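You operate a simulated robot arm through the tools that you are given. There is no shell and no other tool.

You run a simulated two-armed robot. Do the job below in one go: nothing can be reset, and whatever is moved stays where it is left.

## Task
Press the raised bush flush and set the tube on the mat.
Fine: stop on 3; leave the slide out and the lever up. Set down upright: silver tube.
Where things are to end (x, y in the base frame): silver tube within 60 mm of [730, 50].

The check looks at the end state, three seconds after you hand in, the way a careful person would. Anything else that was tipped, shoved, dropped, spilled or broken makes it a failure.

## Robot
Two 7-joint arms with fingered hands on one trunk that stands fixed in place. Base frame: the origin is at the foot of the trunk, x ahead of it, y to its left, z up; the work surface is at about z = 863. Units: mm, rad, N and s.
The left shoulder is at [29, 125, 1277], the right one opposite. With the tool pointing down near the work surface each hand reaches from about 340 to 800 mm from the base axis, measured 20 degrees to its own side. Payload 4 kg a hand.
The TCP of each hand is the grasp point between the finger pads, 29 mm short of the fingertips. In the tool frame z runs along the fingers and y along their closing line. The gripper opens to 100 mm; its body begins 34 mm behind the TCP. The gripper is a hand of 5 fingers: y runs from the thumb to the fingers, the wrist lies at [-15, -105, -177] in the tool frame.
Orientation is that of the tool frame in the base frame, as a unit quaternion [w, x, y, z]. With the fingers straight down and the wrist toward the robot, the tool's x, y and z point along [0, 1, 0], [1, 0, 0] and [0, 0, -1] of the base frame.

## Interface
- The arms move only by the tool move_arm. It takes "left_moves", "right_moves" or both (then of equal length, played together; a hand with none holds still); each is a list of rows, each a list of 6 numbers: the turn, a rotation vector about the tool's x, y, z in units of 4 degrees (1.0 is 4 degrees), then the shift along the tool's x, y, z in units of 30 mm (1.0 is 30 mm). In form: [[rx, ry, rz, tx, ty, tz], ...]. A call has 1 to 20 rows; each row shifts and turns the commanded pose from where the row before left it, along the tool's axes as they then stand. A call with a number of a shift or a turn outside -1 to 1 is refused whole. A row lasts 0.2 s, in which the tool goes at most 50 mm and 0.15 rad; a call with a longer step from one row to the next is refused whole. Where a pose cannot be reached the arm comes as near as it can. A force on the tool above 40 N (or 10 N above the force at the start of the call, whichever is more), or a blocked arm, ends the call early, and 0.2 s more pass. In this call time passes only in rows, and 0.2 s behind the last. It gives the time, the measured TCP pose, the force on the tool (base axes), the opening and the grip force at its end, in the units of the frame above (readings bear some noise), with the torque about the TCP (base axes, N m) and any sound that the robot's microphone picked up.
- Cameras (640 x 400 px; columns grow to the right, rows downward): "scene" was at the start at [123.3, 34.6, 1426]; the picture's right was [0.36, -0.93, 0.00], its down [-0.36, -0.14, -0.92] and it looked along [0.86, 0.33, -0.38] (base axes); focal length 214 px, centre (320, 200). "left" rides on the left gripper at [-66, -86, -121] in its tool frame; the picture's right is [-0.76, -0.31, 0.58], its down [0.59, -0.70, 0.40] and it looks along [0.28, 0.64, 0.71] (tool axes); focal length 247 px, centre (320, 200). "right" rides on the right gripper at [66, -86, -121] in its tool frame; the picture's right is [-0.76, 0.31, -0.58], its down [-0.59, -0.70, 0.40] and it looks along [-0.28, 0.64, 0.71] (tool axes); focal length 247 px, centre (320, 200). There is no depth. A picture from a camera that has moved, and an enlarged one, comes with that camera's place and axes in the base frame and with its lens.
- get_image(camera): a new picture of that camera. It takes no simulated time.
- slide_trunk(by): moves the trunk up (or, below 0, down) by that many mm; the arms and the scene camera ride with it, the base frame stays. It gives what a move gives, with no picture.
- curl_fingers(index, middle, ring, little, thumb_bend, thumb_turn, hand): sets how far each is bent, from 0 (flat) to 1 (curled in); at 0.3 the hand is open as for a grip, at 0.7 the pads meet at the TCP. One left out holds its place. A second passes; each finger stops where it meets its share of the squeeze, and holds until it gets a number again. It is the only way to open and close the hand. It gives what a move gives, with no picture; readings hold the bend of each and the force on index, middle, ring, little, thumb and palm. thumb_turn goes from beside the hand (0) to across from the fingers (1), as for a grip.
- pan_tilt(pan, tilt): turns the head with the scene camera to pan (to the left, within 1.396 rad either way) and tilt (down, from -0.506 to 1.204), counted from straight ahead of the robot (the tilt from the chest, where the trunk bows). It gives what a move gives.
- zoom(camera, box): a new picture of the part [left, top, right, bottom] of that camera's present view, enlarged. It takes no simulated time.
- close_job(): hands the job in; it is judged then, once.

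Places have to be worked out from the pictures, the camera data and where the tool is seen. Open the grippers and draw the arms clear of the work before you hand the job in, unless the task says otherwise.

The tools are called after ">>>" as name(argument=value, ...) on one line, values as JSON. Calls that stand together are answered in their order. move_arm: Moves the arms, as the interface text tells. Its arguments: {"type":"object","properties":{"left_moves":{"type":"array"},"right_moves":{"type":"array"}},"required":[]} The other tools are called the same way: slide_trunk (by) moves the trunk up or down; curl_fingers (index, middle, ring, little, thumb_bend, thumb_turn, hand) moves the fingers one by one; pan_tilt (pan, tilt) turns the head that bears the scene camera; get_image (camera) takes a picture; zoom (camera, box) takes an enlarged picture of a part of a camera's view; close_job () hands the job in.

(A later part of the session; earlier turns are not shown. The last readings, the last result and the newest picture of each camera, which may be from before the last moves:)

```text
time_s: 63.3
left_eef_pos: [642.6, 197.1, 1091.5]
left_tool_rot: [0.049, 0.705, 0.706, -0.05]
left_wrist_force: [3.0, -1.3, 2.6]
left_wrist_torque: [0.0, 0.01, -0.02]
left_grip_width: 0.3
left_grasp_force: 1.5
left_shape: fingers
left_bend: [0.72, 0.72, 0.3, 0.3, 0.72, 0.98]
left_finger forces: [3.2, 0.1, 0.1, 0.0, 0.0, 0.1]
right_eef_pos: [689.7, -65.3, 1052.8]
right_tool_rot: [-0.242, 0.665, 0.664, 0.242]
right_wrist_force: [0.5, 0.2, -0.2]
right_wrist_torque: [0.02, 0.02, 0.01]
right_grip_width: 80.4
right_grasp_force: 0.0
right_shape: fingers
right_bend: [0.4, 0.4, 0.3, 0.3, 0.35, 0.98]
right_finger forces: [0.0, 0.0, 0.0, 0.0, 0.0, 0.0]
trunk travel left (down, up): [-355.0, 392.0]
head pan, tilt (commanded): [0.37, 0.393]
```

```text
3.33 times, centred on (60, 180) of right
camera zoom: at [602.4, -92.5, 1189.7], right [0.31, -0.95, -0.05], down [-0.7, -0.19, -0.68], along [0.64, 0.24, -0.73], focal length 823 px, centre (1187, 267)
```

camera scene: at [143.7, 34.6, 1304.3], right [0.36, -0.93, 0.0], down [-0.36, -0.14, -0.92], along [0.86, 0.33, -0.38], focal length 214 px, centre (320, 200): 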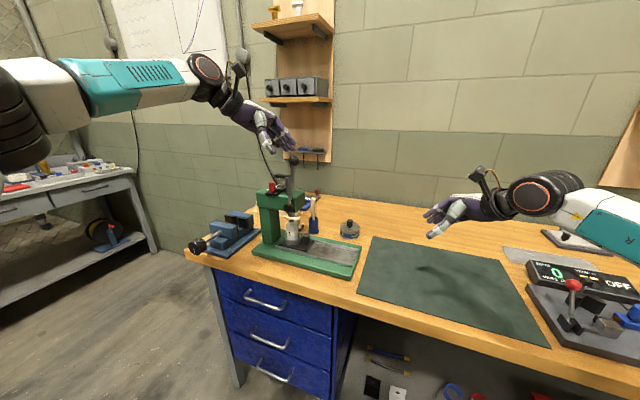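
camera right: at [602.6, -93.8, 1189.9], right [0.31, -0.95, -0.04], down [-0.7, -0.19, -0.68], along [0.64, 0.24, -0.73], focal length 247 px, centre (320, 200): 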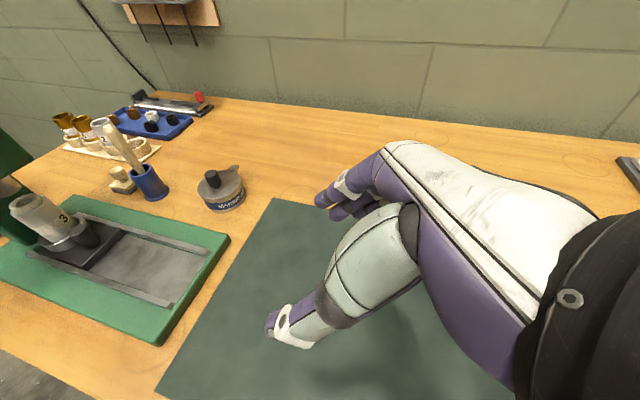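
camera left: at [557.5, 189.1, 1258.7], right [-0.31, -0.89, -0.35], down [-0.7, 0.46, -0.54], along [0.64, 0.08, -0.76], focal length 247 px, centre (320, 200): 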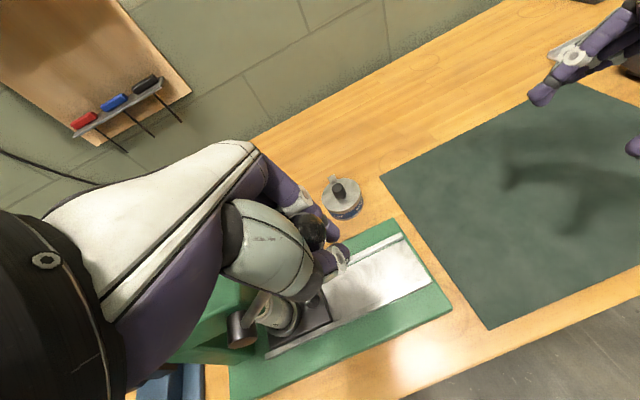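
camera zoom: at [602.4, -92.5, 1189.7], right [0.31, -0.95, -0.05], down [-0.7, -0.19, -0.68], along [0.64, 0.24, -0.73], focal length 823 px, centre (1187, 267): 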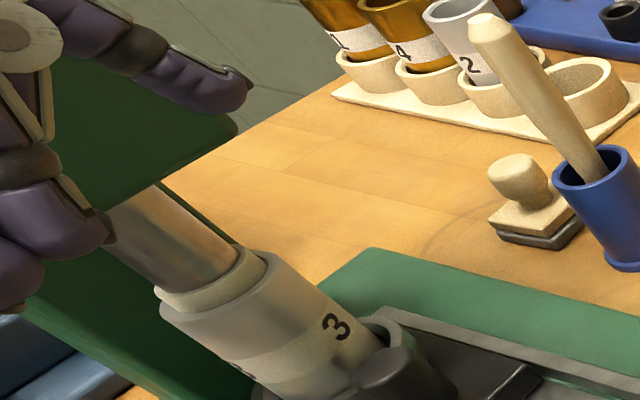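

Load is starting and the ball is moving back toward the palm inside the cage. I continue along the arc so the palm presses the lever.

>>> move_arm(left_moves=[[0, 0.5, 0, -0.07, 0, 0.311], [0, 0.5, 0, -0.057, 0, 0.312]])

>>> zoom(camera="scene", box=[240, 150, 340, 250])

>>> zoom(camera="right", box=[0, 120, 120, 240])

>>> get_image(camera="left")

```text
time_s: 63.9
left_eef_pos: [642.9, 193.9, 1074.1]
left_tool_rot: [0.024, 0.706, 0.707, -0.025]
left_wrist_force: [0.6, 0.2, 0.9]
left_wrist_torque: [-0.01, -0.02, -0.01]
left_grip_width: 0.1
left_grasp_force: 0.0
left_shape: fingers
left_bend: [0.72, 0.72, 0.3, 0.3, 0.71, 0.98]
left_finger forces: [0.0, 0.1, 0.1, 0.0, 0.1, 0.1]
right_eef_pos: [689.1, -65.7, 1053.9]
right_tool_rot: [-0.243, 0.664, 0.665, 0.243]
right_wrist_force: [0.8, -0.2, 1.1]
right_wrist_torque: [-0.02, 0.01, -0.04]
right_grip_width: 80.6
right_grasp_force: 0.1
right_shape: fingers
right_bend: [0.4, 0.4, 0.3, 0.3, 0.35, 0.98]
right_finger forces: [0.0, 0.1, 0.1, 0.0, 0.0, 0.0]
trunk travel left (down, up): [-355.0, 392.0]
head pan, tilt (commanded): [0.37, 0.393]
```

```text
4.00 times, centred on (290, 200) of scene
camera zoom: at [143.5, 34.6, 1304.3], right [0.36, -0.93, 0.0], down [-0.36, -0.14, -0.92], along [0.86, 0.33, -0.38], focal length 858 px, centre (440, 200)
```

zoom: 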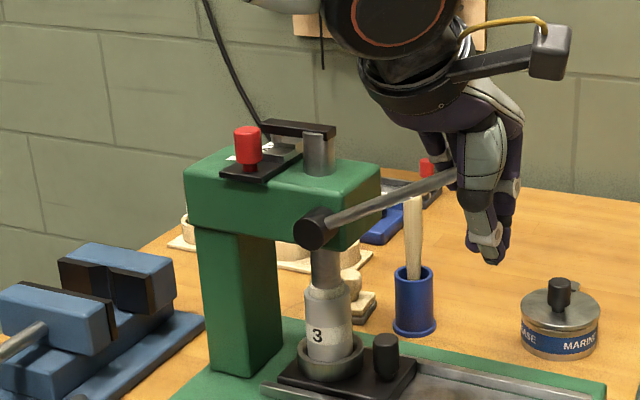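

```text
3.33 times, centred on (60, 180) of right
camera zoom: at [602.4, -92.1, 1189.7], right [0.31, -0.95, -0.04], down [-0.7, -0.19, -0.68], along [0.64, 0.24, -0.73], focal length 823 px, centre (1187, 267)
```

zoom: 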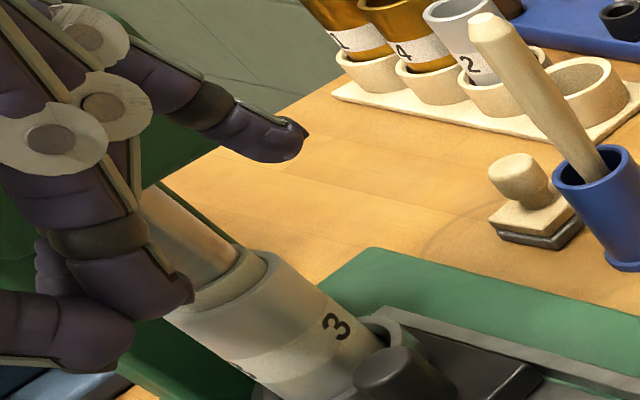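

```text
taken
camera left: at [556.1, 137.0, 1199.2], right [-0.31, -0.8, -0.52], down [-0.7, 0.56, -0.44], along [0.64, 0.23, -0.73], focal length 247 px, centre (320, 200)
```

left: 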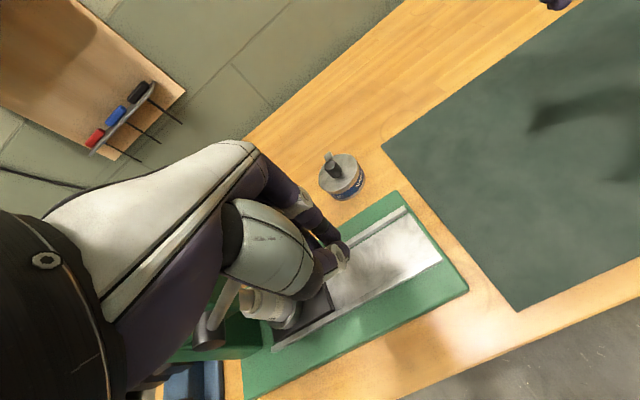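

The lever has stopped at about 62° with the ball now against the palm area, and the hand is still unloaded. I push on gently along the tangent to bring the palm onto the ball.

>>> move_arm(left_moves=[[0, 0, 0, -0.05, 0, 0.155], [0, 0, 0, -0.05, 0, 0.155], [0, 0, 0, -0.05, 0, 0.155]])

>>> zoom(camera="scene", box=[240, 150, 340, 250])

>>> zoom(camera="right", box=[0, 120, 120, 240])

```text
time_s: 64.7
left_eef_pos: [643.1, 188.7, 1062.1]
left_tool_rot: [0.026, 0.707, 0.707, -0.025]
left_wrist_force: [1.0, 1.4, 5.0]
left_wrist_torque: [0.01, 0.01, -0.02]
left_grip_width: 0.3
left_grasp_force: 2.1
left_shape: fingers
left_bend: [0.72, 0.72, 0.3, 0.3, 0.71, 0.98]
left_finger forces: [0.0, 0.0, 0.0, 0.0, 0.0, 4.7]
right_eef_pos: [689.4, -65.2, 1053.1]
right_tool_rot: [-0.242, 0.665, 0.664, 0.242]
right_wrist_force: [-0.5, 0.0, -0.6]
right_wrist_torque: [0.02, -0.04, -0.02]
right_grip_width: 80.6
right_grasp_force: 0.0
right_shape: fingers
right_bend: [0.4, 0.4, 0.3, 0.3, 0.35, 0.98]
right_finger forces: [0.0, 0.1, 0.0, 0.0, 0.0, 0.1]
trunk travel left (down, up): [-355.0, 392.0]
head pan, tilt (commanded): [0.37, 0.393]
```

```text
4.00 times, centred on (290, 200) of scene
camera zoom: at [142.9, 34.5, 1304.5], right [0.36, -0.93, 0.0], down [-0.36, -0.14, -0.92], along [0.86, 0.33, -0.38], focal length 858 px, centre (440, 200)
```

zoom: 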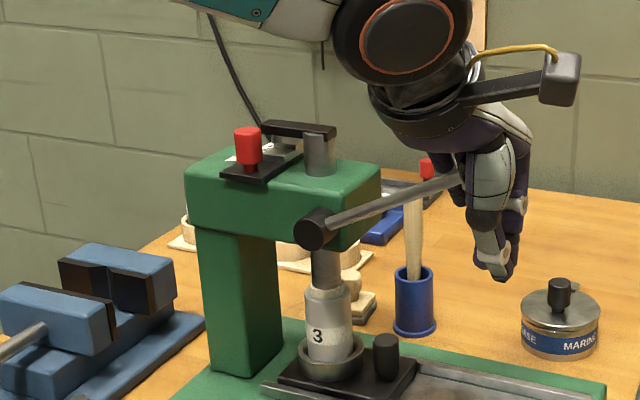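

```text
3.33 times, centred on (60, 180) of right
camera zoom: at [601.9, -92.1, 1190.1], right [0.31, -0.95, -0.04], down [-0.7, -0.19, -0.68], along [0.64, 0.24, -0.73], focal length 823 px, centre (1187, 267)
```

zoom: 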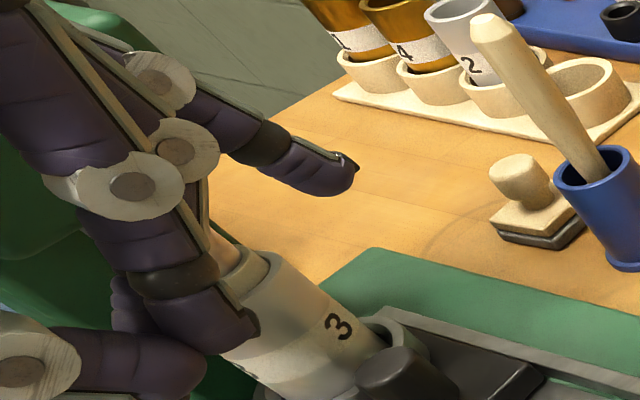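

Palm contact (4.7 N) is established on the ball. I keep pressing along the arc.

>>> move_arm(left_moves=[[0, 0, 0, -0.06, 0, 0.155], [0, 0, 0, -0.06, 0, 0.155], [0, 0, 0, -0.055, 0, 0.155]])

>>> zoom(camera="scene", box=[240, 150, 340, 250])

>>> zoom(camera="right", box=[0, 120, 120, 240])

```text
time_s: 65.5
left_eef_pos: [642.1, 180.7, 1048.6]
left_tool_rot: [0.025, 0.707, 0.706, -0.024]
left_wrist_force: [4.0, -0.9, 9.6]
left_wrist_torque: [0.17, 0.14, -0.05]
left_grip_width: 0.0
left_grasp_force: 4.3
left_shape: fingers
left_bend: [0.72, 0.72, 0.3, 0.3, 0.71, 0.98]
left_finger forces: [0.0, 0.1, 0.0, 0.0, 0.1, 8.8]
right_eef_pos: [689.3, -65.4, 1053.4]
right_tool_rot: [-0.242, 0.664, 0.665, 0.242]
right_wrist_force: [0.2, -0.4, 0.7]
right_wrist_torque: [0.01, 0.0, 0.02]
right_grip_width: 80.6
right_grasp_force: 0.1
right_shape: fingers
right_bend: [0.4, 0.4, 0.3, 0.3, 0.35, 0.98]
right_finger forces: [0.0, 0.0, 0.1, 0.0, 0.0, 0.0]
trunk travel left (down, up): [-355.0, 392.0]
head pan, tilt (commanded): [0.37, 0.393]
```

```text
4.00 times, centred on (290, 200) of scene
camera zoom: at [143.0, 34.1, 1304.4], right [0.36, -0.93, 0.0], down [-0.36, -0.14, -0.92], along [0.86, 0.33, -0.38], focal length 858 px, centre (440, 200)
```

zoom: 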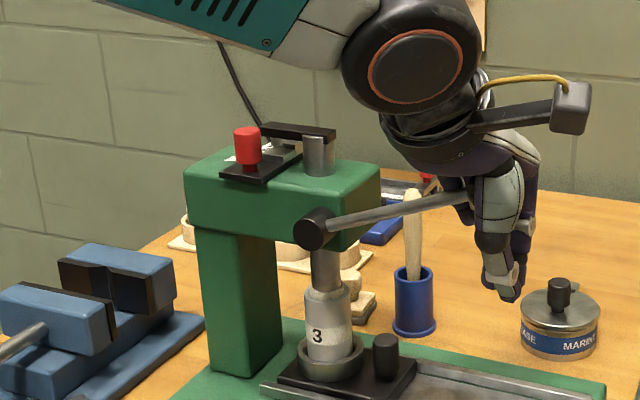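

```text
3.33 times, centred on (60, 180) of right
camera zoom: at [601.9, -92.6, 1189.9], right [0.31, -0.95, -0.04], down [-0.7, -0.19, -0.68], along [0.64, 0.24, -0.73], focal length 823 px, centre (1187, 267)
```

zoom: 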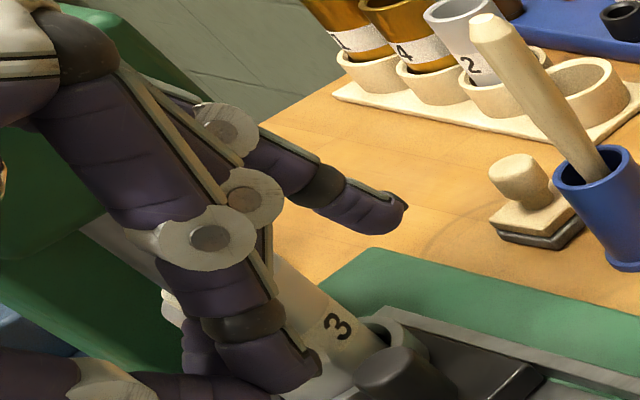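

The lever now follows the palm (θ≈69°, ~9 N). I keep pressing down the arc.

>>> move_arm(left_moves=[[0, 0, 0, -0.045, 0, 0.158], [0, 0, 0, -0.045, 0, 0.158], [0, 0, 0, -0.04, 0, 0.158]])

>>> zoom(camera="scene", box=[240, 150, 340, 250])

>>> zoom(camera="scene", box=[270, 160, 320, 250])

```text
time_s: 66.3
left_eef_pos: [641.6, 175.0, 1034.4]
left_tool_rot: [0.024, 0.707, 0.707, -0.025]
left_wrist_force: [6.7, -2.1, 9.4]
left_wrist_torque: [0.21, 0.23, -0.11]
left_grip_width: 0.1
left_grasp_force: 5.3
left_shape: fingers
left_bend: [0.72, 0.72, 0.3, 0.3, 0.71, 0.98]
left_finger forces: [0.0, 0.1, 0.0, 0.0, 0.0, 10.1]
right_eef_pos: [689.0, -65.7, 1053.4]
right_tool_rot: [-0.242, 0.665, 0.664, 0.242]
right_wrist_force: [-0.8, 0.3, -0.3]
right_wrist_torque: [-0.01, -0.01, 0.03]
right_grip_width: 80.5
right_grasp_force: 0.0
right_shape: fingers
right_bend: [0.4, 0.4, 0.3, 0.3, 0.35, 0.98]
right_finger forces: [0.0, 0.0, 0.0, 0.0, 0.1, 0.0]
trunk travel left (down, up): [-355.0, 392.0]
head pan, tilt (commanded): [0.37, 0.393]
```

```text
4.00 times, centred on (290, 200) of scene
camera zoom: at [143.3, 34.0, 1304.4], right [0.36, -0.93, 0.0], down [-0.36, -0.14, -0.92], along [0.86, 0.33, -0.38], focal length 858 px, centre (440, 200)
```

zoom: 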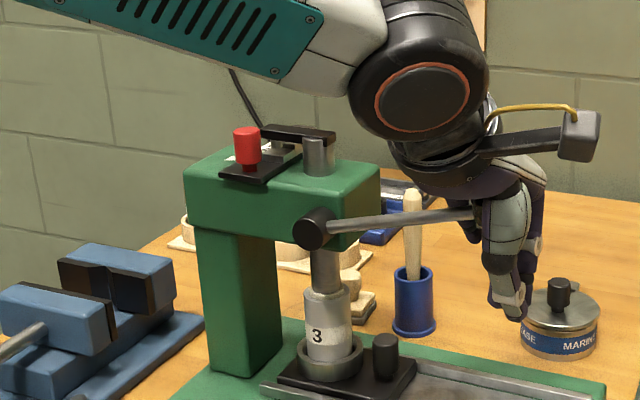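

```text
4.44 times, centred on (295, 205) of scene
camera zoom: at [143.3, 34.0, 1304.4], right [0.36, -0.93, 0.0], down [-0.36, -0.14, -0.92], along [0.86, 0.33, -0.38], focal length 953 px, centre (431, 178)
```

zoom: 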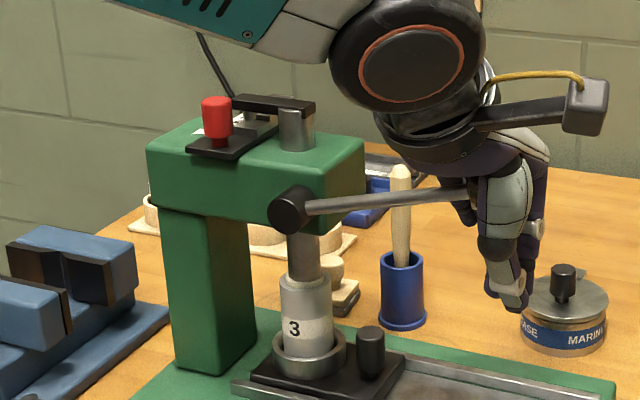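

Pressing continues at about 10 N and the bar on the ram is nearing the stepped stop. I press further in small steps.

>>> move_arm(left_moves=[[0, 0, 0, -0.03, 0, 0.155], [0, 0, 0, -0.03, 0, 0.155]])

>>> zoom(camera="scene", box=[260, 170, 320, 250])

>>> get_image(camera="scene")

```text
time_s: 66.9
left_eef_pos: [642.8, 173.7, 1023.3]
left_tool_rot: [0.025, 0.707, 0.706, -0.024]
left_wrist_force: [8.0, -2.1, 8.4]
left_wrist_torque: [0.29, 0.41, -0.15]
left_grip_width: 0.0
left_grasp_force: 6.4
left_shape: fingers
left_bend: [0.72, 0.72, 0.3, 0.3, 0.71, 0.98]
left_finger forces: [0.0, 0.0, 0.0, 0.0, 0.0, 11.9]
right_eef_pos: [690.0, -66.1, 1053.4]
right_tool_rot: [-0.242, 0.665, 0.664, 0.241]
right_wrist_force: [-0.2, -0.1, -0.6]
right_wrist_torque: [0.01, -0.01, 0.03]
right_grip_width: 81.0
right_grasp_force: 0.1
right_shape: fingers
right_bend: [0.4, 0.4, 0.3, 0.3, 0.35, 0.98]
right_finger forces: [0.0, 0.1, 0.1, 0.1, 0.0, 0.0]
trunk travel left (down, up): [-355.0, 392.0]
head pan, tilt (commanded): [0.37, 0.393]
```

```text
5.00 times, centred on (290, 210) of scene
camera zoom: at [143.7, 33.9, 1304.3], right [0.36, -0.93, 0.0], down [-0.36, -0.14, -0.92], along [0.86, 0.33, -0.38], focal length 1072 px, centre (470, 150)
```

zoom: 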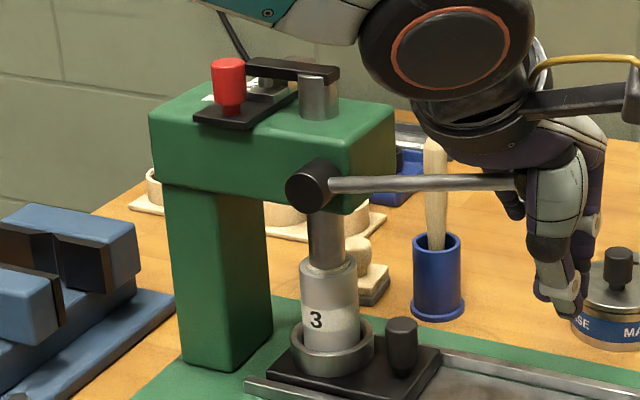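

```text
taken
camera scene: at [143.7, 33.9, 1304.3], right [0.36, -0.93, 0.0], down [-0.36, -0.14, -0.92], along [0.86, 0.33, -0.38], focal length 214 px, centre (320, 200)
```

scene: 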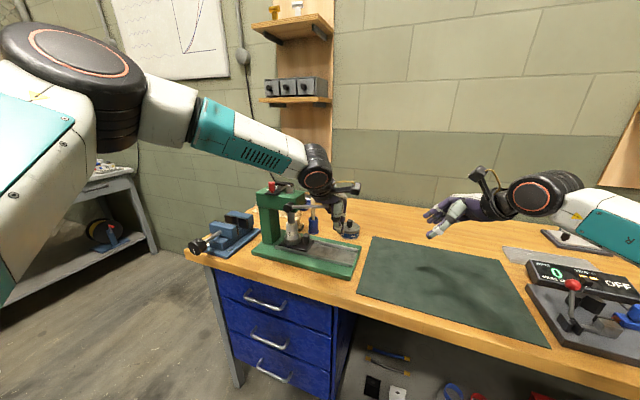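

The lever is at about 79° and the bush is almost in. I press on with small steps until the stop takes the load.

>>> move_arm(left_moves=[[0, 0, 0, -0.02, 0, 0.15], [0, 0, 0, -0.015, 0, 0.15]])

>>> zoom(camera="scene", box=[260, 170, 320, 250])

```text
time_s: 67.5
left_eef_pos: [642.0, 171.7, 1016.7]
left_tool_rot: [0.025, 0.707, 0.707, -0.025]
left_wrist_force: [9.3, -3.0, 8.2]
left_wrist_torque: [0.31, 0.5, -0.15]
left_grip_width: 0.0
left_grasp_force: 6.3
left_shape: fingers
left_bend: [0.72, 0.72, 0.3, 0.3, 0.71, 0.98]
left_finger forces: [0.0, 0.0, 0.1, 0.0, 0.1, 12.9]
right_eef_pos: [689.5, -65.8, 1053.2]
right_tool_rot: [-0.242, 0.664, 0.665, 0.24]
right_wrist_force: [-0.1, -0.2, -0.3]
right_wrist_torque: [-0.02, 0.06, 0.01]
right_grip_width: 80.5
right_grasp_force: 0.1
right_shape: fingers
right_bend: [0.4, 0.4, 0.3, 0.3, 0.35, 0.98]
right_finger forces: [0.0, 0.0, 0.0, 0.1, 0.0, 0.0]
trunk travel left (down, up): [-355.0, 392.0]
head pan, tilt (commanded): [0.37, 0.393]
```

```text
5.00 times, centred on (290, 210) of scene
camera zoom: at [143.9, 33.8, 1304.3], right [0.36, -0.93, 0.0], down [-0.36, -0.14, -0.92], along [0.86, 0.33, -0.38], focal length 1072 px, centre (470, 150)
```

zoom: 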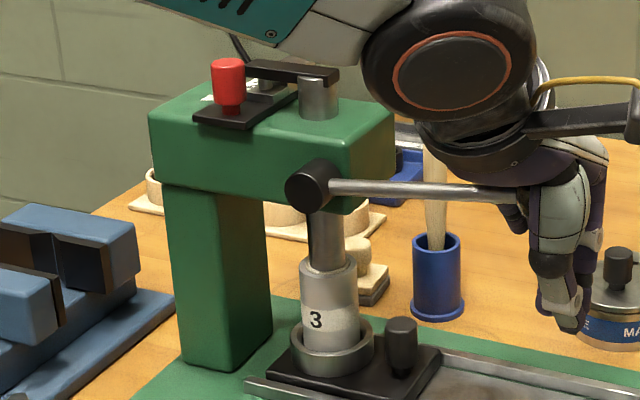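

The bush still needs checking; force is steady near 13 N. I push a few more small steps and zoom in on the bar-stop contact.

>>> move_arm(left_moves=[[0, 0, 0, -0.01, 0, 0.15], [0, 0, 0, -0.005, 0, 0.15]])

>>> zoom(camera="scene", box=[260, 170, 320, 250])

>>> zoom(camera="scene", box=[270, 170, 310, 200])

```text
time_s: 68.1
left_eef_pos: [641.5, 170.9, 1008.6]
left_tool_rot: [0.026, 0.707, 0.707, -0.023]
left_wrist_force: [8.2, -4.1, 11.7]
left_wrist_torque: [0.37, 0.36, -0.17]
left_grip_width: 0.4
left_grasp_force: 7.4
left_shape: fingers
left_bend: [0.72, 0.72, 0.3, 0.3, 0.71, 0.98]
left_finger forces: [0.0, 0.0, 0.0, 0.0, 0.1, 14.6]
right_eef_pos: [688.5, -66.1, 1054.1]
right_tool_rot: [-0.242, 0.665, 0.664, 0.242]
right_wrist_force: [0.9, 0.1, -0.7]
right_wrist_torque: [-0.04, -0.03, 0.04]
right_grip_width: 80.6
right_grasp_force: 0.1
right_shape: fingers
right_bend: [0.4, 0.4, 0.3, 0.3, 0.35, 0.98]
right_finger forces: [0.0, 0.0, 0.0, 0.0, 0.0, 0.0]
trunk travel left (down, up): [-355.0, 392.0]
head pan, tilt (commanded): [0.37, 0.393]
```

```text
5.00 times, centred on (290, 210) of scene
camera zoom: at [143.3, 33.6, 1304.5], right [0.36, -0.93, 0.0], down [-0.36, -0.14, -0.92], along [0.86, 0.33, -0.38], focal length 1072 px, centre (470, 150)
```

zoom: 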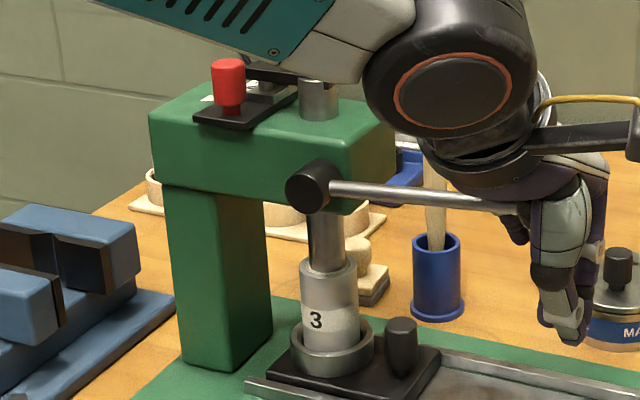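

```text
13.33 times, centred on (290, 185) of scene
camera zoom: at [143.3, 33.6, 1304.5], right [0.36, -0.93, 0.0], down [-0.36, -0.14, -0.92], along [0.86, 0.33, -0.38], focal length 2860 px, centre (720, 400)
```

zoom: 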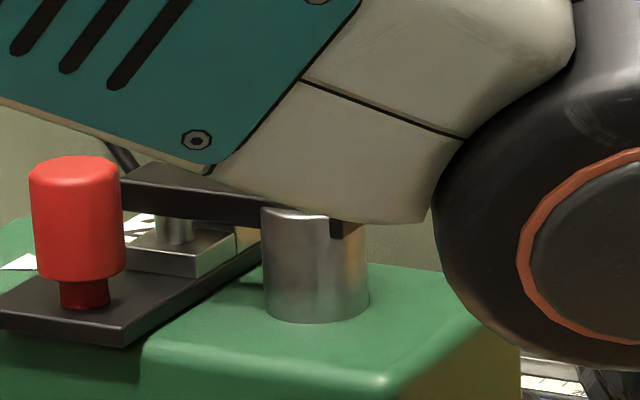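

The pin under the bar looks almost on the lowest step (3). I keep pressing until it seats and the force climbs.

>>> move_arm(left_moves=[[0, 0, 0, 0, 0, 0.15], [0, 0, 0, 0, 0, 0.15]])

>>> zoom(camera="scene", box=[260, 170, 320, 250])

>>> zoom(camera="scene", box=[270, 170, 310, 200])

```text
time_s: 68.7
left_eef_pos: [643.8, 170.7, 1003.6]
left_tool_rot: [0.029, 0.706, 0.707, -0.021]
left_wrist_force: [13.0, 0.5, 31.4]
left_wrist_torque: [0.47, 0.43, -0.21]
left_grip_width: 0.0
left_grasp_force: 14.7
left_shape: fingers
left_bend: [0.72, 0.72, 0.3, 0.3, 0.71, 0.98]
left_finger forces: [0.0, 0.0, 0.0, 0.0, 0.0, 28.9]
right_eef_pos: [688.6, -66.7, 1054.3]
right_tool_rot: [-0.242, 0.664, 0.665, 0.241]
right_wrist_force: [0.1, -0.1, 0.1]
right_wrist_torque: [0.04, 0.01, -0.01]
right_grip_width: 80.5
right_grasp_force: 0.0
right_shape: fingers
right_bend: [0.4, 0.4, 0.3, 0.3, 0.35, 0.98]
right_finger forces: [0.1, 0.1, 0.0, 0.1, 0.0, 0.0]
trunk travel left (down, up): [-355.0, 392.0]
head pan, tilt (commanded): [0.37, 0.393]
```

```text
5.00 times, centred on (290, 210) of scene
camera zoom: at [142.0, 33.6, 1304.9], right [0.36, -0.93, 0.0], down [-0.36, -0.14, -0.92], along [0.86, 0.33, -0.38], focal length 1072 px, centre (470, 150)
```

zoom: 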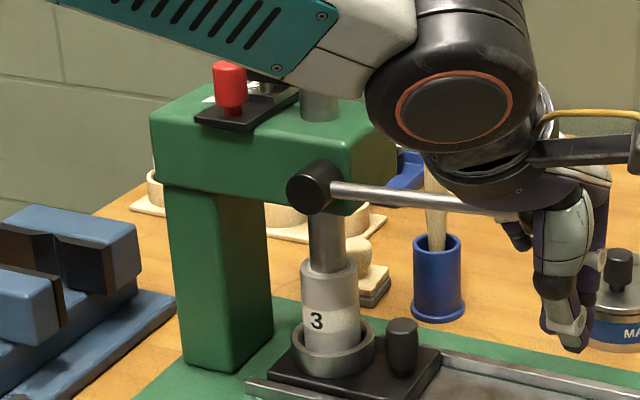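

```text
13.33 times, centred on (290, 185) of scene
camera zoom: at [142.0, 33.6, 1304.9], right [0.36, -0.93, 0.0], down [-0.36, -0.14, -0.92], along [0.86, 0.33, -0.38], focal length 2860 px, centre (720, 400)
```

zoom: 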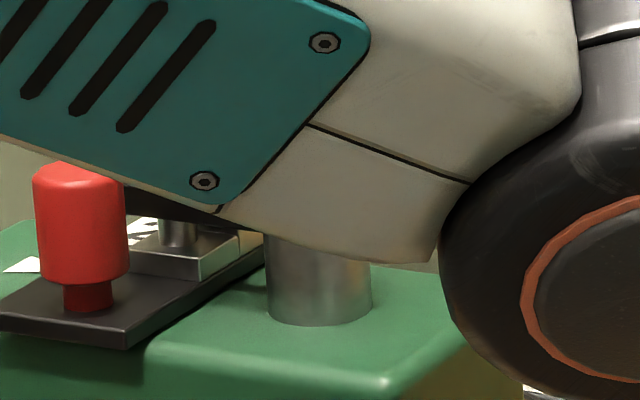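

Force jumped to 31 N: the stop has been reached. I give one small extra squeeze to make sure it is seated.

>>> move_arm(left_moves=[[0, 0, 0, 0, 0, 0.07]])

>>> zoom(camera="scene", box=[280, 200, 320, 250])

```text
time_s: 69.1
left_eef_pos: [644.1, 170.1, 1002.7]
left_tool_rot: [0.029, 0.706, 0.707, -0.021]
left_wrist_force: [14.7, 0.9, 37.3]
left_wrist_torque: [0.53, 0.54, -0.21]
left_grip_width: 0.0
left_grasp_force: 16.8
left_shape: fingers
left_bend: [0.72, 0.72, 0.3, 0.3, 0.71, 0.98]
left_finger forces: [0.0, 0.0, 0.0, 0.1, 0.1, 33.8]
right_eef_pos: [689.4, -66.9, 1055.1]
right_tool_rot: [-0.241, 0.664, 0.665, 0.242]
right_wrist_force: [-0.4, 0.0, -1.2]
right_wrist_torque: [0.01, -0.02, -0.01]
right_grip_width: 80.4
right_grasp_force: 0.0
right_shape: fingers
right_bend: [0.4, 0.4, 0.3, 0.3, 0.35, 0.98]
right_finger forces: [0.0, 0.1, 0.0, 0.0, 0.0, 0.2]
trunk travel left (down, up): [-355.0, 392.0]
head pan, tilt (commanded): [0.37, 0.393]
```

```text
8.00 times, centred on (300, 225) of scene
camera zoom: at [141.9, 33.5, 1304.8], right [0.36, -0.93, 0.0], down [-0.36, -0.14, -0.92], along [0.86, 0.33, -0.38], focal length 1716 px, centre (480, 0)
```

zoom: 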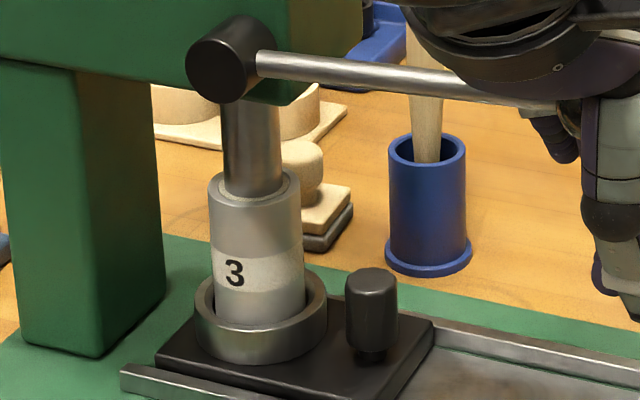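

The bush now looks flush in the tube. I reverse: first lift the hand about 31 mm so the closed fingers come up under the ball.

>>> move_arm(left_moves=[[0, 0, 0, 0.076, 0, -0.35], [0, 0, 0, 0.076, 0, -0.35], [0, 0, 0, 0.076, 0, -0.4]])

>>> zoom(camera="scene", box=[260, 160, 360, 250])

>>> get_image(camera="left")

```text
time_s: 69.9
left_eef_pos: [641.0, 179.6, 1025.9]
left_tool_rot: [0.022, 0.706, 0.707, -0.027]
left_wrist_force: [1.0, -0.1, 0.1]
left_wrist_torque: [0.02, 0.01, 0.0]
left_grip_width: 0.0
left_grasp_force: 0.0
left_shape: fingers
left_bend: [0.72, 0.72, 0.3, 0.3, 0.71, 0.98]
left_finger forces: [0.0, 0.0, 0.0, 0.0, 0.0, 0.1]
right_eef_pos: [689.5, -66.8, 1053.1]
right_tool_rot: [-0.242, 0.664, 0.665, 0.242]
right_wrist_force: [1.2, -0.9, -0.4]
right_wrist_torque: [0.02, -0.01, -0.01]
right_grip_width: 80.7
right_grasp_force: 0.0
right_shape: fingers
right_bend: [0.4, 0.4, 0.3, 0.3, 0.35, 0.98]
right_finger forces: [0.0, 0.1, 0.0, 0.1, 0.0, 0.1]
trunk travel left (down, up): [-355.0, 392.0]
head pan, tilt (commanded): [0.37, 0.393]
```

```text
4.44 times, centred on (310, 205) of scene
camera zoom: at [143.3, 33.8, 1304.2], right [0.36, -0.93, 0.0], down [-0.36, -0.14, -0.92], along [0.86, 0.33, -0.38], focal length 953 px, centre (364, 178)
```

zoom: 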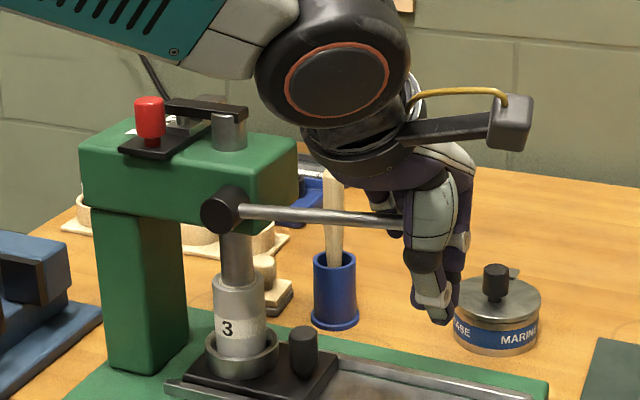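

```text
taken
camera left: at [556.1, 123.1, 1150.4], right [-0.31, -0.8, -0.52], down [-0.71, 0.56, -0.43], along [0.64, 0.24, -0.73], focal length 247 px, centre (320, 200)
```

left: 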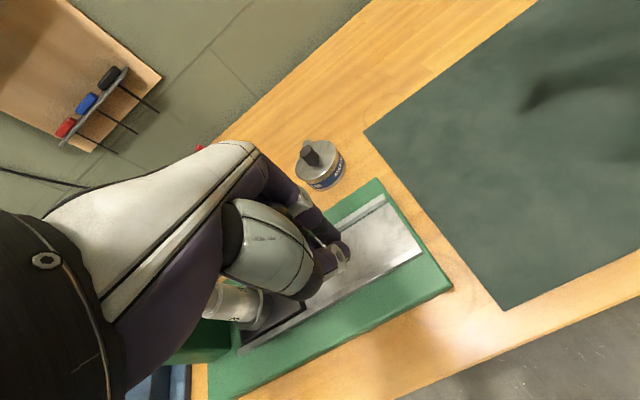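

The lever stays down by itself; the bush is flush. Now I follow the arc back upward, letting the closed fingers lift the ball.

>>> move_arm(left_moves=[[0, -0.5, 0, -0.007, 0, -0.329], [0, -0.5, 0, 0.005, 0, -0.328], [0, -0.5, 0, 0.018, 0, -0.325], [0, -0.5, 0, 0.027, 0, -0.323]])

>>> zoom(camera="scene", box=[260, 150, 360, 250])

>>> get_image(camera="left")

```text
time_s: 70.9
left_eef_pos: [641.8, 183.8, 1065.7]
left_tool_rot: [0.073, 0.704, 0.703, -0.075]
left_wrist_force: [1.6, -4.5, -0.3]
left_wrist_torque: [0.03, 0.03, -0.05]
left_grip_width: 0.0
left_grasp_force: 1.7
left_shape: fingers
left_bend: [0.72, 0.72, 0.3, 0.3, 0.71, 0.98]
left_finger forces: [3.4, 0.0, 0.0, 0.1, 0.0, 0.0]
right_eef_pos: [689.9, -66.3, 1053.5]
right_tool_rot: [-0.242, 0.665, 0.664, 0.242]
right_wrist_force: [-0.2, -1.0, -0.4]
right_wrist_torque: [-0.01, -0.03, -0.02]
right_grip_width: 80.5
right_grasp_force: 0.0
right_shape: fingers
right_bend: [0.4, 0.4, 0.3, 0.3, 0.35, 0.98]
right_finger forces: [0.1, 0.0, 0.0, 0.1, 0.0, 0.1]
trunk travel left (down, up): [-355.0, 392.0]
head pan, tilt (commanded): [0.37, 0.393]
```

```text
4.00 times, centred on (310, 200) of scene
camera zoom: at [143.5, 34.0, 1304.4], right [0.36, -0.93, 0.0], down [-0.36, -0.14, -0.92], along [0.86, 0.33, -0.38], focal length 858 px, centre (360, 200)
```

zoom: 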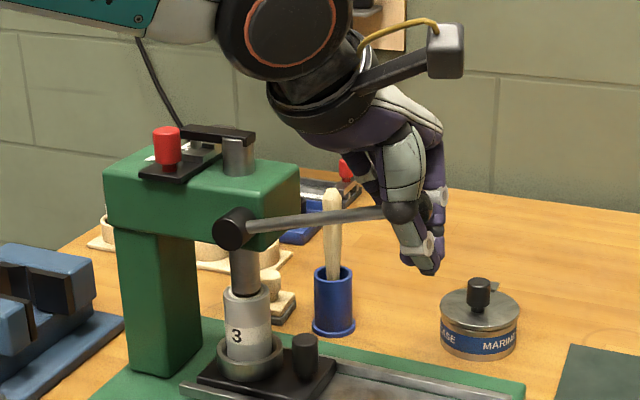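

```text
taken
camera left: at [556.5, 146.9, 1198.2], right [-0.31, -0.86, -0.41], down [-0.7, 0.49, -0.51], along [0.64, 0.13, -0.76], focal length 247 px, centre (320, 200)
```

left: 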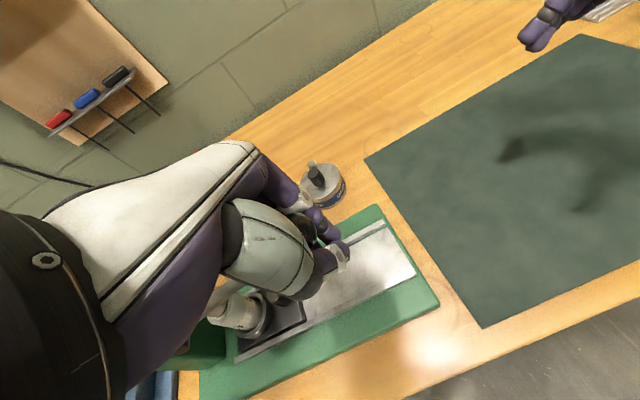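

The fingers now lift the ball (lever back at about 74°). I continue up the arc.

>>> move_arm(left_moves=[[0, -0.5, 0, 0.04, 0, -0.323], [0, -0.5, 0, 0.05, 0, -0.32], [0, -0.5, 0, 0.061, 0, -0.318], [0, -0.5, 0, 0.073, 0, -0.314], [0, -0.5, 0, 0.082, 0, -0.311]])

>>> zoom(camera="scene", box=[250, 140, 350, 250])

>>> get_image(camera="left")

```text
time_s: 72.1
left_eef_pos: [642.4, 207.6, 1110.1]
left_tool_rot: [0.136, 0.694, 0.694, -0.134]
left_wrist_force: [6.0, -5.6, 2.8]
left_wrist_torque: [0.06, 0.07, -0.08]
left_grip_width: 0.0
left_grasp_force: 3.0
left_shape: fingers
left_bend: [0.72, 0.72, 0.3, 0.3, 0.72, 0.98]
left_finger forces: [6.6, 0.0, 0.1, 0.0, 0.1, 0.0]
right_eef_pos: [689.9, -66.2, 1052.8]
right_tool_rot: [-0.243, 0.665, 0.664, 0.241]
right_wrist_force: [0.1, 0.1, -0.5]
right_wrist_torque: [0.0, -0.04, 0.02]
right_grip_width: 80.8
right_grasp_force: 0.0
right_shape: fingers
right_bend: [0.4, 0.4, 0.3, 0.3, 0.35, 0.98]
right_finger forces: [0.0, 0.0, 0.0, 0.1, 0.0, 0.0]
trunk travel left (down, up): [-355.0, 392.0]
head pan, tilt (commanded): [0.37, 0.393]
```

```text
3.64 times, centred on (300, 195) of scene
camera zoom: at [143.9, 33.6, 1304.3], right [0.36, -0.93, 0.0], down [-0.36, -0.14, -0.92], along [0.86, 0.33, -0.38], focal length 780 px, centre (393, 218)
```

zoom: 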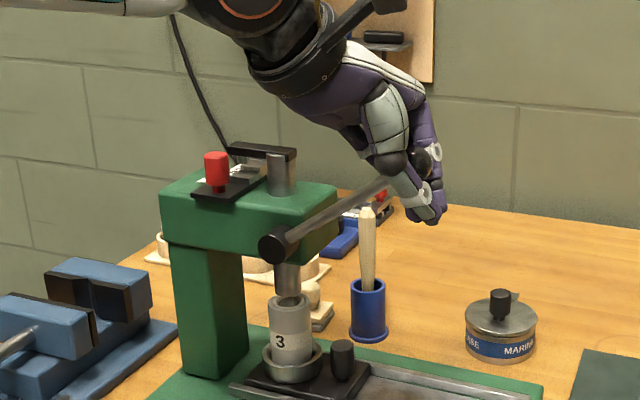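

```text
taken
camera left: at [556.4, 192.7, 1246.4], right [-0.31, -0.92, -0.25], down [-0.7, 0.4, -0.59], along [0.64, 0.0, -0.77], focal length 247 px, centre (320, 200)
```

left: 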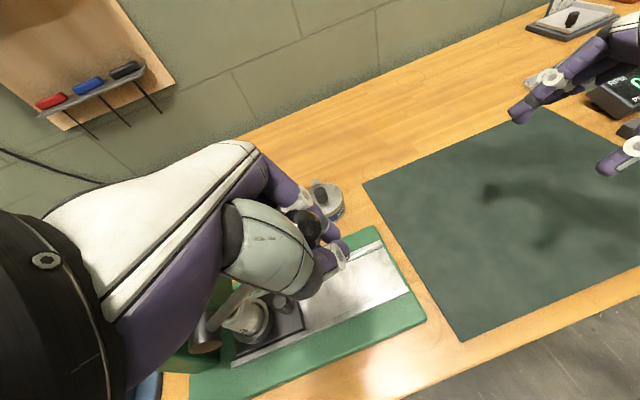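

The ram lifts off and the tube stays put. I continue raising the lever.

>>> move_arm(left_moves=[[0, -0.5, 0, 0.096, 0, -0.306], [0, -0.5, 0, 0.106, 0, -0.305], [0, -0.5, 0, 0.116, 0, -0.297], [0, -0.5, 0, 0.125, 0, -0.293], [0, -0.5, 0, 0.136, 0, -0.287]])

>>> zoom(camera="scene", box=[240, 130, 340, 240])

>>> get_image(camera="left")

```text
time_s: 73.3
left_eef_pos: [642.2, 243.2, 1141.1]
left_tool_rot: [0.195, 0.679, 0.68, -0.196]
left_wrist_force: [5.8, -3.1, 2.0]
left_wrist_torque: [0.02, 0.03, 0.0]
left_grip_width: 0.0
left_grasp_force: 2.9
left_shape: fingers
left_bend: [0.72, 0.72, 0.3, 0.3, 0.72, 0.97]
left_finger forces: [5.3, 0.1, 0.1, 0.0, 0.0, 0.1]
right_eef_pos: [690.8, -65.3, 1054.2]
right_tool_rot: [-0.243, 0.665, 0.664, 0.241]
right_wrist_force: [-0.3, 0.6, -0.2]
right_wrist_torque: [0.02, 0.0, 0.02]
right_grip_width: 80.9
right_grasp_force: 0.0
right_shape: fingers
right_bend: [0.4, 0.4, 0.3, 0.3, 0.35, 0.98]
right_finger forces: [0.1, 0.1, 0.0, 0.1, 0.0, 0.0]
trunk travel left (down, up): [-355.0, 392.0]
head pan, tilt (commanded): [0.37, 0.393]
```

```text
3.64 times, centred on (290, 185) of scene
camera zoom: at [144.1, 34.2, 1304.3], right [0.36, -0.93, 0.0], down [-0.36, -0.14, -0.92], along [0.86, 0.33, -0.38], focal length 780 px, centre (429, 254)
```

zoom: 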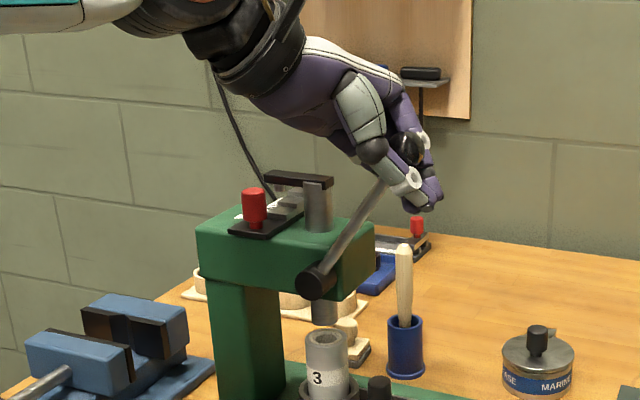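

```text
taken
camera left: at [556.8, 252.5, 1277.9], right [-0.31, -0.95, -0.09], down [-0.7, 0.29, -0.65], along [0.64, -0.14, -0.76], focal length 247 px, centre (320, 200)
```

left: 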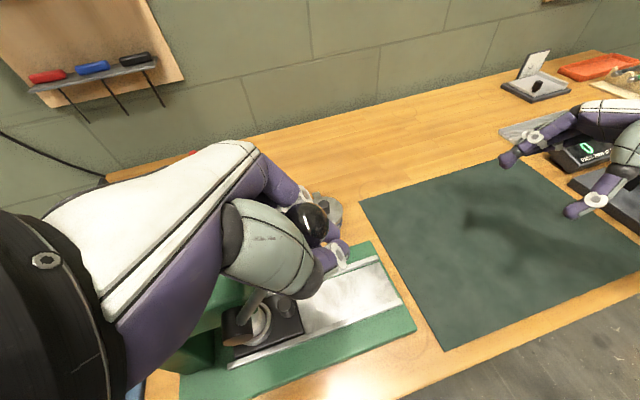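

Lever at about 33°. Five more steps should bring it to its upright stop.

>>> move_arm(left_moves=[[0, -0.5, 0, 0.144, 0, -0.284], [0, -0.5, 0, 0.158, 0, -0.277], [0, -0.5, 0, 0.164, 0, -0.267], [0, -0.5, 0, 0.173, 0, -0.266], [0, -0.5, 0, 0.186, 0, -0.257]])

>>> zoom(camera="scene", box=[240, 130, 340, 240])

>>> get_image(camera="left")

```text
time_s: 74.5
left_eef_pos: [643.1, 287.0, 1159.6]
left_tool_rot: [0.253, 0.66, 0.661, -0.254]
left_wrist_force: [2.2, -0.2, -0.4]
left_wrist_torque: [0.0, 0.07, -0.05]
left_grip_width: 0.0
left_grasp_force: 1.6
left_shape: fingers
left_bend: [0.72, 0.72, 0.3, 0.3, 0.72, 0.97]
left_finger forces: [3.3, 0.0, 0.1, 0.0, 0.0, 0.0]
right_eef_pos: [689.5, -64.2, 1052.8]
right_tool_rot: [-0.242, 0.665, 0.664, 0.241]
right_wrist_force: [-0.4, 1.0, 0.8]
right_wrist_torque: [0.01, 0.02, 0.02]
right_grip_width: 80.6
right_grasp_force: 0.0
right_shape: fingers
right_bend: [0.4, 0.4, 0.3, 0.3, 0.35, 0.98]
right_finger forces: [0.0, 0.0, 0.0, 0.1, 0.0, 0.0]
trunk travel left (down, up): [-355.0, 392.0]
head pan, tilt (commanded): [0.37, 0.393]
```

```text
3.64 times, centred on (290, 185) of scene
camera zoom: at [143.9, 34.5, 1304.3], right [0.36, -0.93, 0.0], down [-0.36, -0.14, -0.92], along [0.86, 0.33, -0.38], focal length 780 px, centre (429, 254)
```

zoom: 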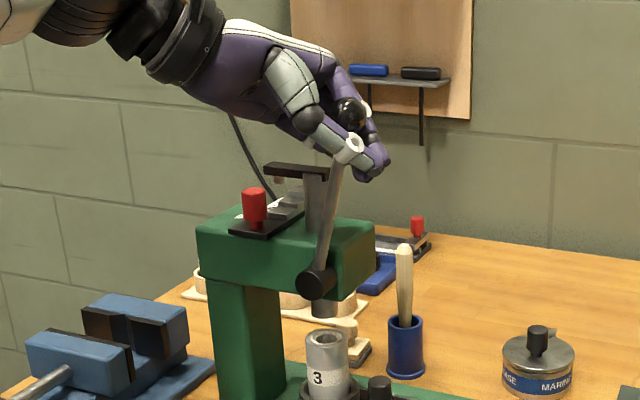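

```text
taken
camera left: at [557.3, 320.2, 1293.1], right [-0.31, -0.95, 0.08], down [-0.7, 0.17, -0.69], along [0.64, -0.27, -0.72], focal length 247 px, centre (320, 200)
```

left: 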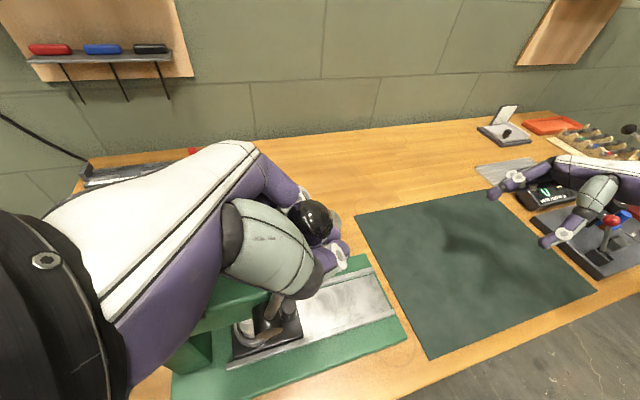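

The ball is still about 12 mm short of its original spot. I push on gently toward the up stop.

>>> move_arm(left_moves=[[0, -0.2, 0, 0.099, 0, -0.134], [0, -0.2, 0, 0.1, 0, -0.13], [0, 0, 0, 0.1, 0, -0.12]])

>>> zoom(camera="scene", box=[240, 130, 340, 240])

```text
time_s: 75.3
left_eef_pos: [642.9, 300.6, 1162.7]
left_tool_rot: [0.262, 0.656, 0.656, -0.264]
left_wrist_force: [1.7, -1.2, -1.9]
left_wrist_torque: [0.02, 0.07, 0.0]
left_grip_width: 0.1
left_grasp_force: 1.3
left_shape: fingers
left_bend: [0.72, 0.72, 0.3, 0.3, 0.72, 0.97]
left_finger forces: [3.0, 0.1, 0.0, 0.0, 0.0, 0.0]
right_eef_pos: [688.9, -65.0, 1052.7]
right_tool_rot: [-0.242, 0.665, 0.664, 0.241]
right_wrist_force: [-0.1, -0.5, 0.1]
right_wrist_torque: [-0.03, -0.01, 0.02]
right_grip_width: 80.6
right_grasp_force: 0.2
right_shape: fingers
right_bend: [0.4, 0.4, 0.3, 0.3, 0.35, 0.98]
right_finger forces: [0.0, 0.1, 0.0, 0.0, 0.0, 0.0]
trunk travel left (down, up): [-355.0, 392.0]
head pan, tilt (commanded): [0.37, 0.393]
```

```text
3.64 times, centred on (290, 185) of scene
camera zoom: at [143.2, 34.4, 1304.3], right [0.36, -0.93, 0.0], down [-0.36, -0.14, -0.92], along [0.86, 0.33, -0.38], focal length 780 px, centre (429, 254)
```

zoom: 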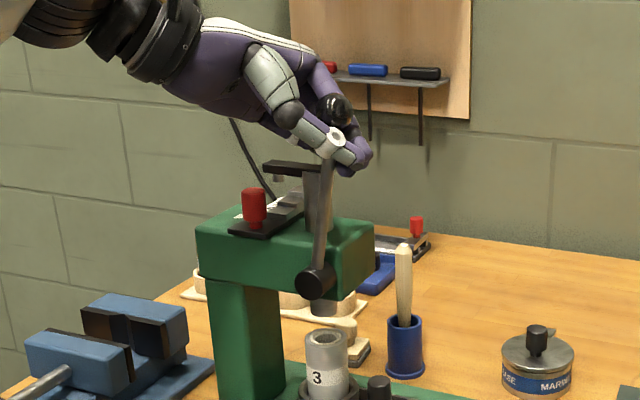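

The ball is back at its starting spot (335, 107 in this view). I nudge a few millimetres to check it rests on its stop.

>>> move_arm(left_moves=[[0, 0, 0, 0.09, 0, -0.1]])

>>> zoom(camera="scene", box=[240, 130, 340, 240])

```text
time_s: 75.7
left_eef_pos: [644.0, 303.6, 1162.9]
left_tool_rot: [0.261, 0.656, 0.657, -0.263]
left_wrist_force: [3.4, -4.1, -2.2]
left_wrist_torque: [0.0, 0.03, -0.04]
left_grip_width: 0.0
left_grasp_force: 1.8
left_shape: fingers
left_bend: [0.72, 0.72, 0.3, 0.3, 0.72, 0.97]
left_finger forces: [3.0, 1.7, 0.0, 0.0, 0.0, 0.0]
right_eef_pos: [690.5, -65.9, 1053.2]
right_tool_rot: [-0.243, 0.665, 0.664, 0.242]
right_wrist_force: [-0.5, 0.2, -0.4]
right_wrist_torque: [-0.03, 0.03, -0.01]
right_grip_width: 80.9
right_grasp_force: 0.1
right_shape: fingers
right_bend: [0.4, 0.4, 0.3, 0.3, 0.35, 0.98]
right_finger forces: [0.0, 0.0, 0.0, 0.1, 0.0, 0.0]
trunk travel left (down, up): [-355.0, 392.0]
head pan, tilt (commanded): [0.37, 0.393]
```

```text
3.64 times, centred on (290, 185) of scene
camera zoom: at [143.9, 33.9, 1304.3], right [0.36, -0.93, 0.0], down [-0.36, -0.14, -0.92], along [0.86, 0.33, -0.38], focal length 780 px, centre (429, 254)
```

zoom: 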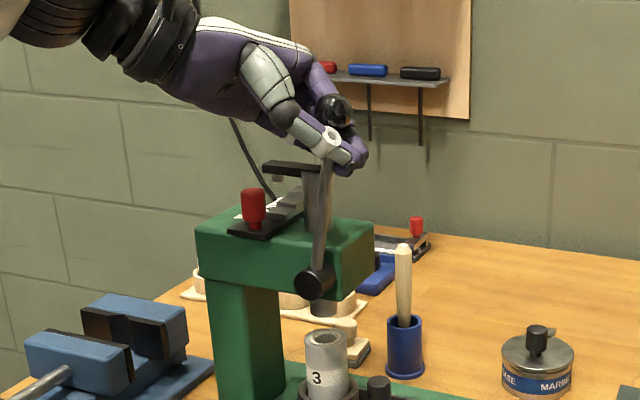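

The lever is on its up stop. I open the fingers and retreat along the hand's axis.

>>> curl_fingers(hand="left", index=0.3, middle=0.3, thumb_bend=0.3)

>>> get_image(camera="left")

>>> zoom(camera="scene", box=[240, 130, 340, 240])

```text
time_s: 76.7
left_eef_pos: [642.5, 305.1, 1163.1]
left_tool_rot: [0.263, 0.657, 0.656, -0.263]
left_wrist_force: [0.5, -0.3, -0.7]
left_wrist_torque: [0.02, 0.02, 0.0]
left_grip_width: 98.4
left_grasp_force: 0.1
left_shape: fingers
left_bend: [0.3, 0.3, 0.3, 0.3, 0.3, 0.97]
left_finger forces: [0.0, 0.1, 0.0, 0.0, 0.1, 0.1]
right_eef_pos: [687.6, -65.5, 1053.1]
right_tool_rot: [-0.241, 0.664, 0.664, 0.242]
right_wrist_force: [0.8, 0.4, -0.1]
right_wrist_torque: [-0.01, 0.0, -0.03]
right_grip_width: 80.7
right_grasp_force: 0.0
right_shape: fingers
right_bend: [0.4, 0.4, 0.3, 0.3, 0.35, 0.98]
right_finger forces: [0.0, 0.0, 0.1, 0.0, 0.0, 0.0]
trunk travel left (down, up): [-355.0, 392.0]
head pan, tilt (commanded): [0.37, 0.393]
```

```text
taken
camera left: at [556.5, 341.7, 1295.1], right [-0.31, -0.95, 0.1], down [-0.7, 0.15, -0.69], along [0.64, -0.29, -0.71], focal length 247 px, centre (320, 200)
```

left: 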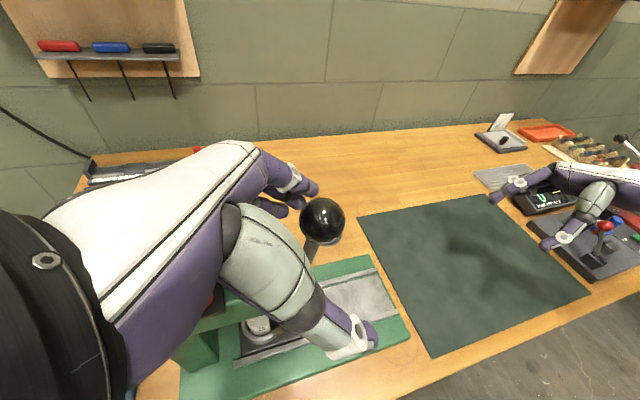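

```text
3.64 times, centred on (290, 185) of scene
camera zoom: at [143.3, 34.5, 1304.4], right [0.36, -0.93, 0.0], down [-0.36, -0.14, -0.92], along [0.86, 0.33, -0.38], focal length 780 px, centre (429, 254)
```

zoom: 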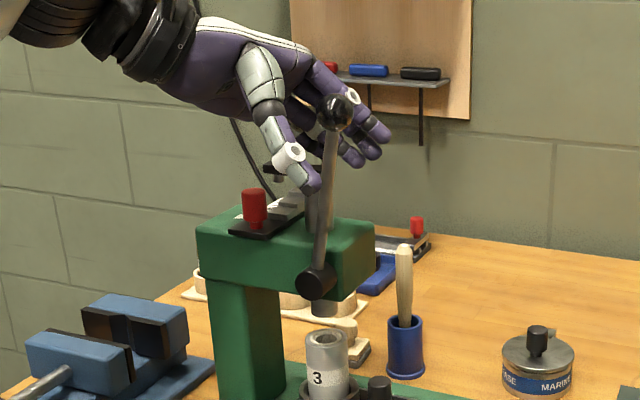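

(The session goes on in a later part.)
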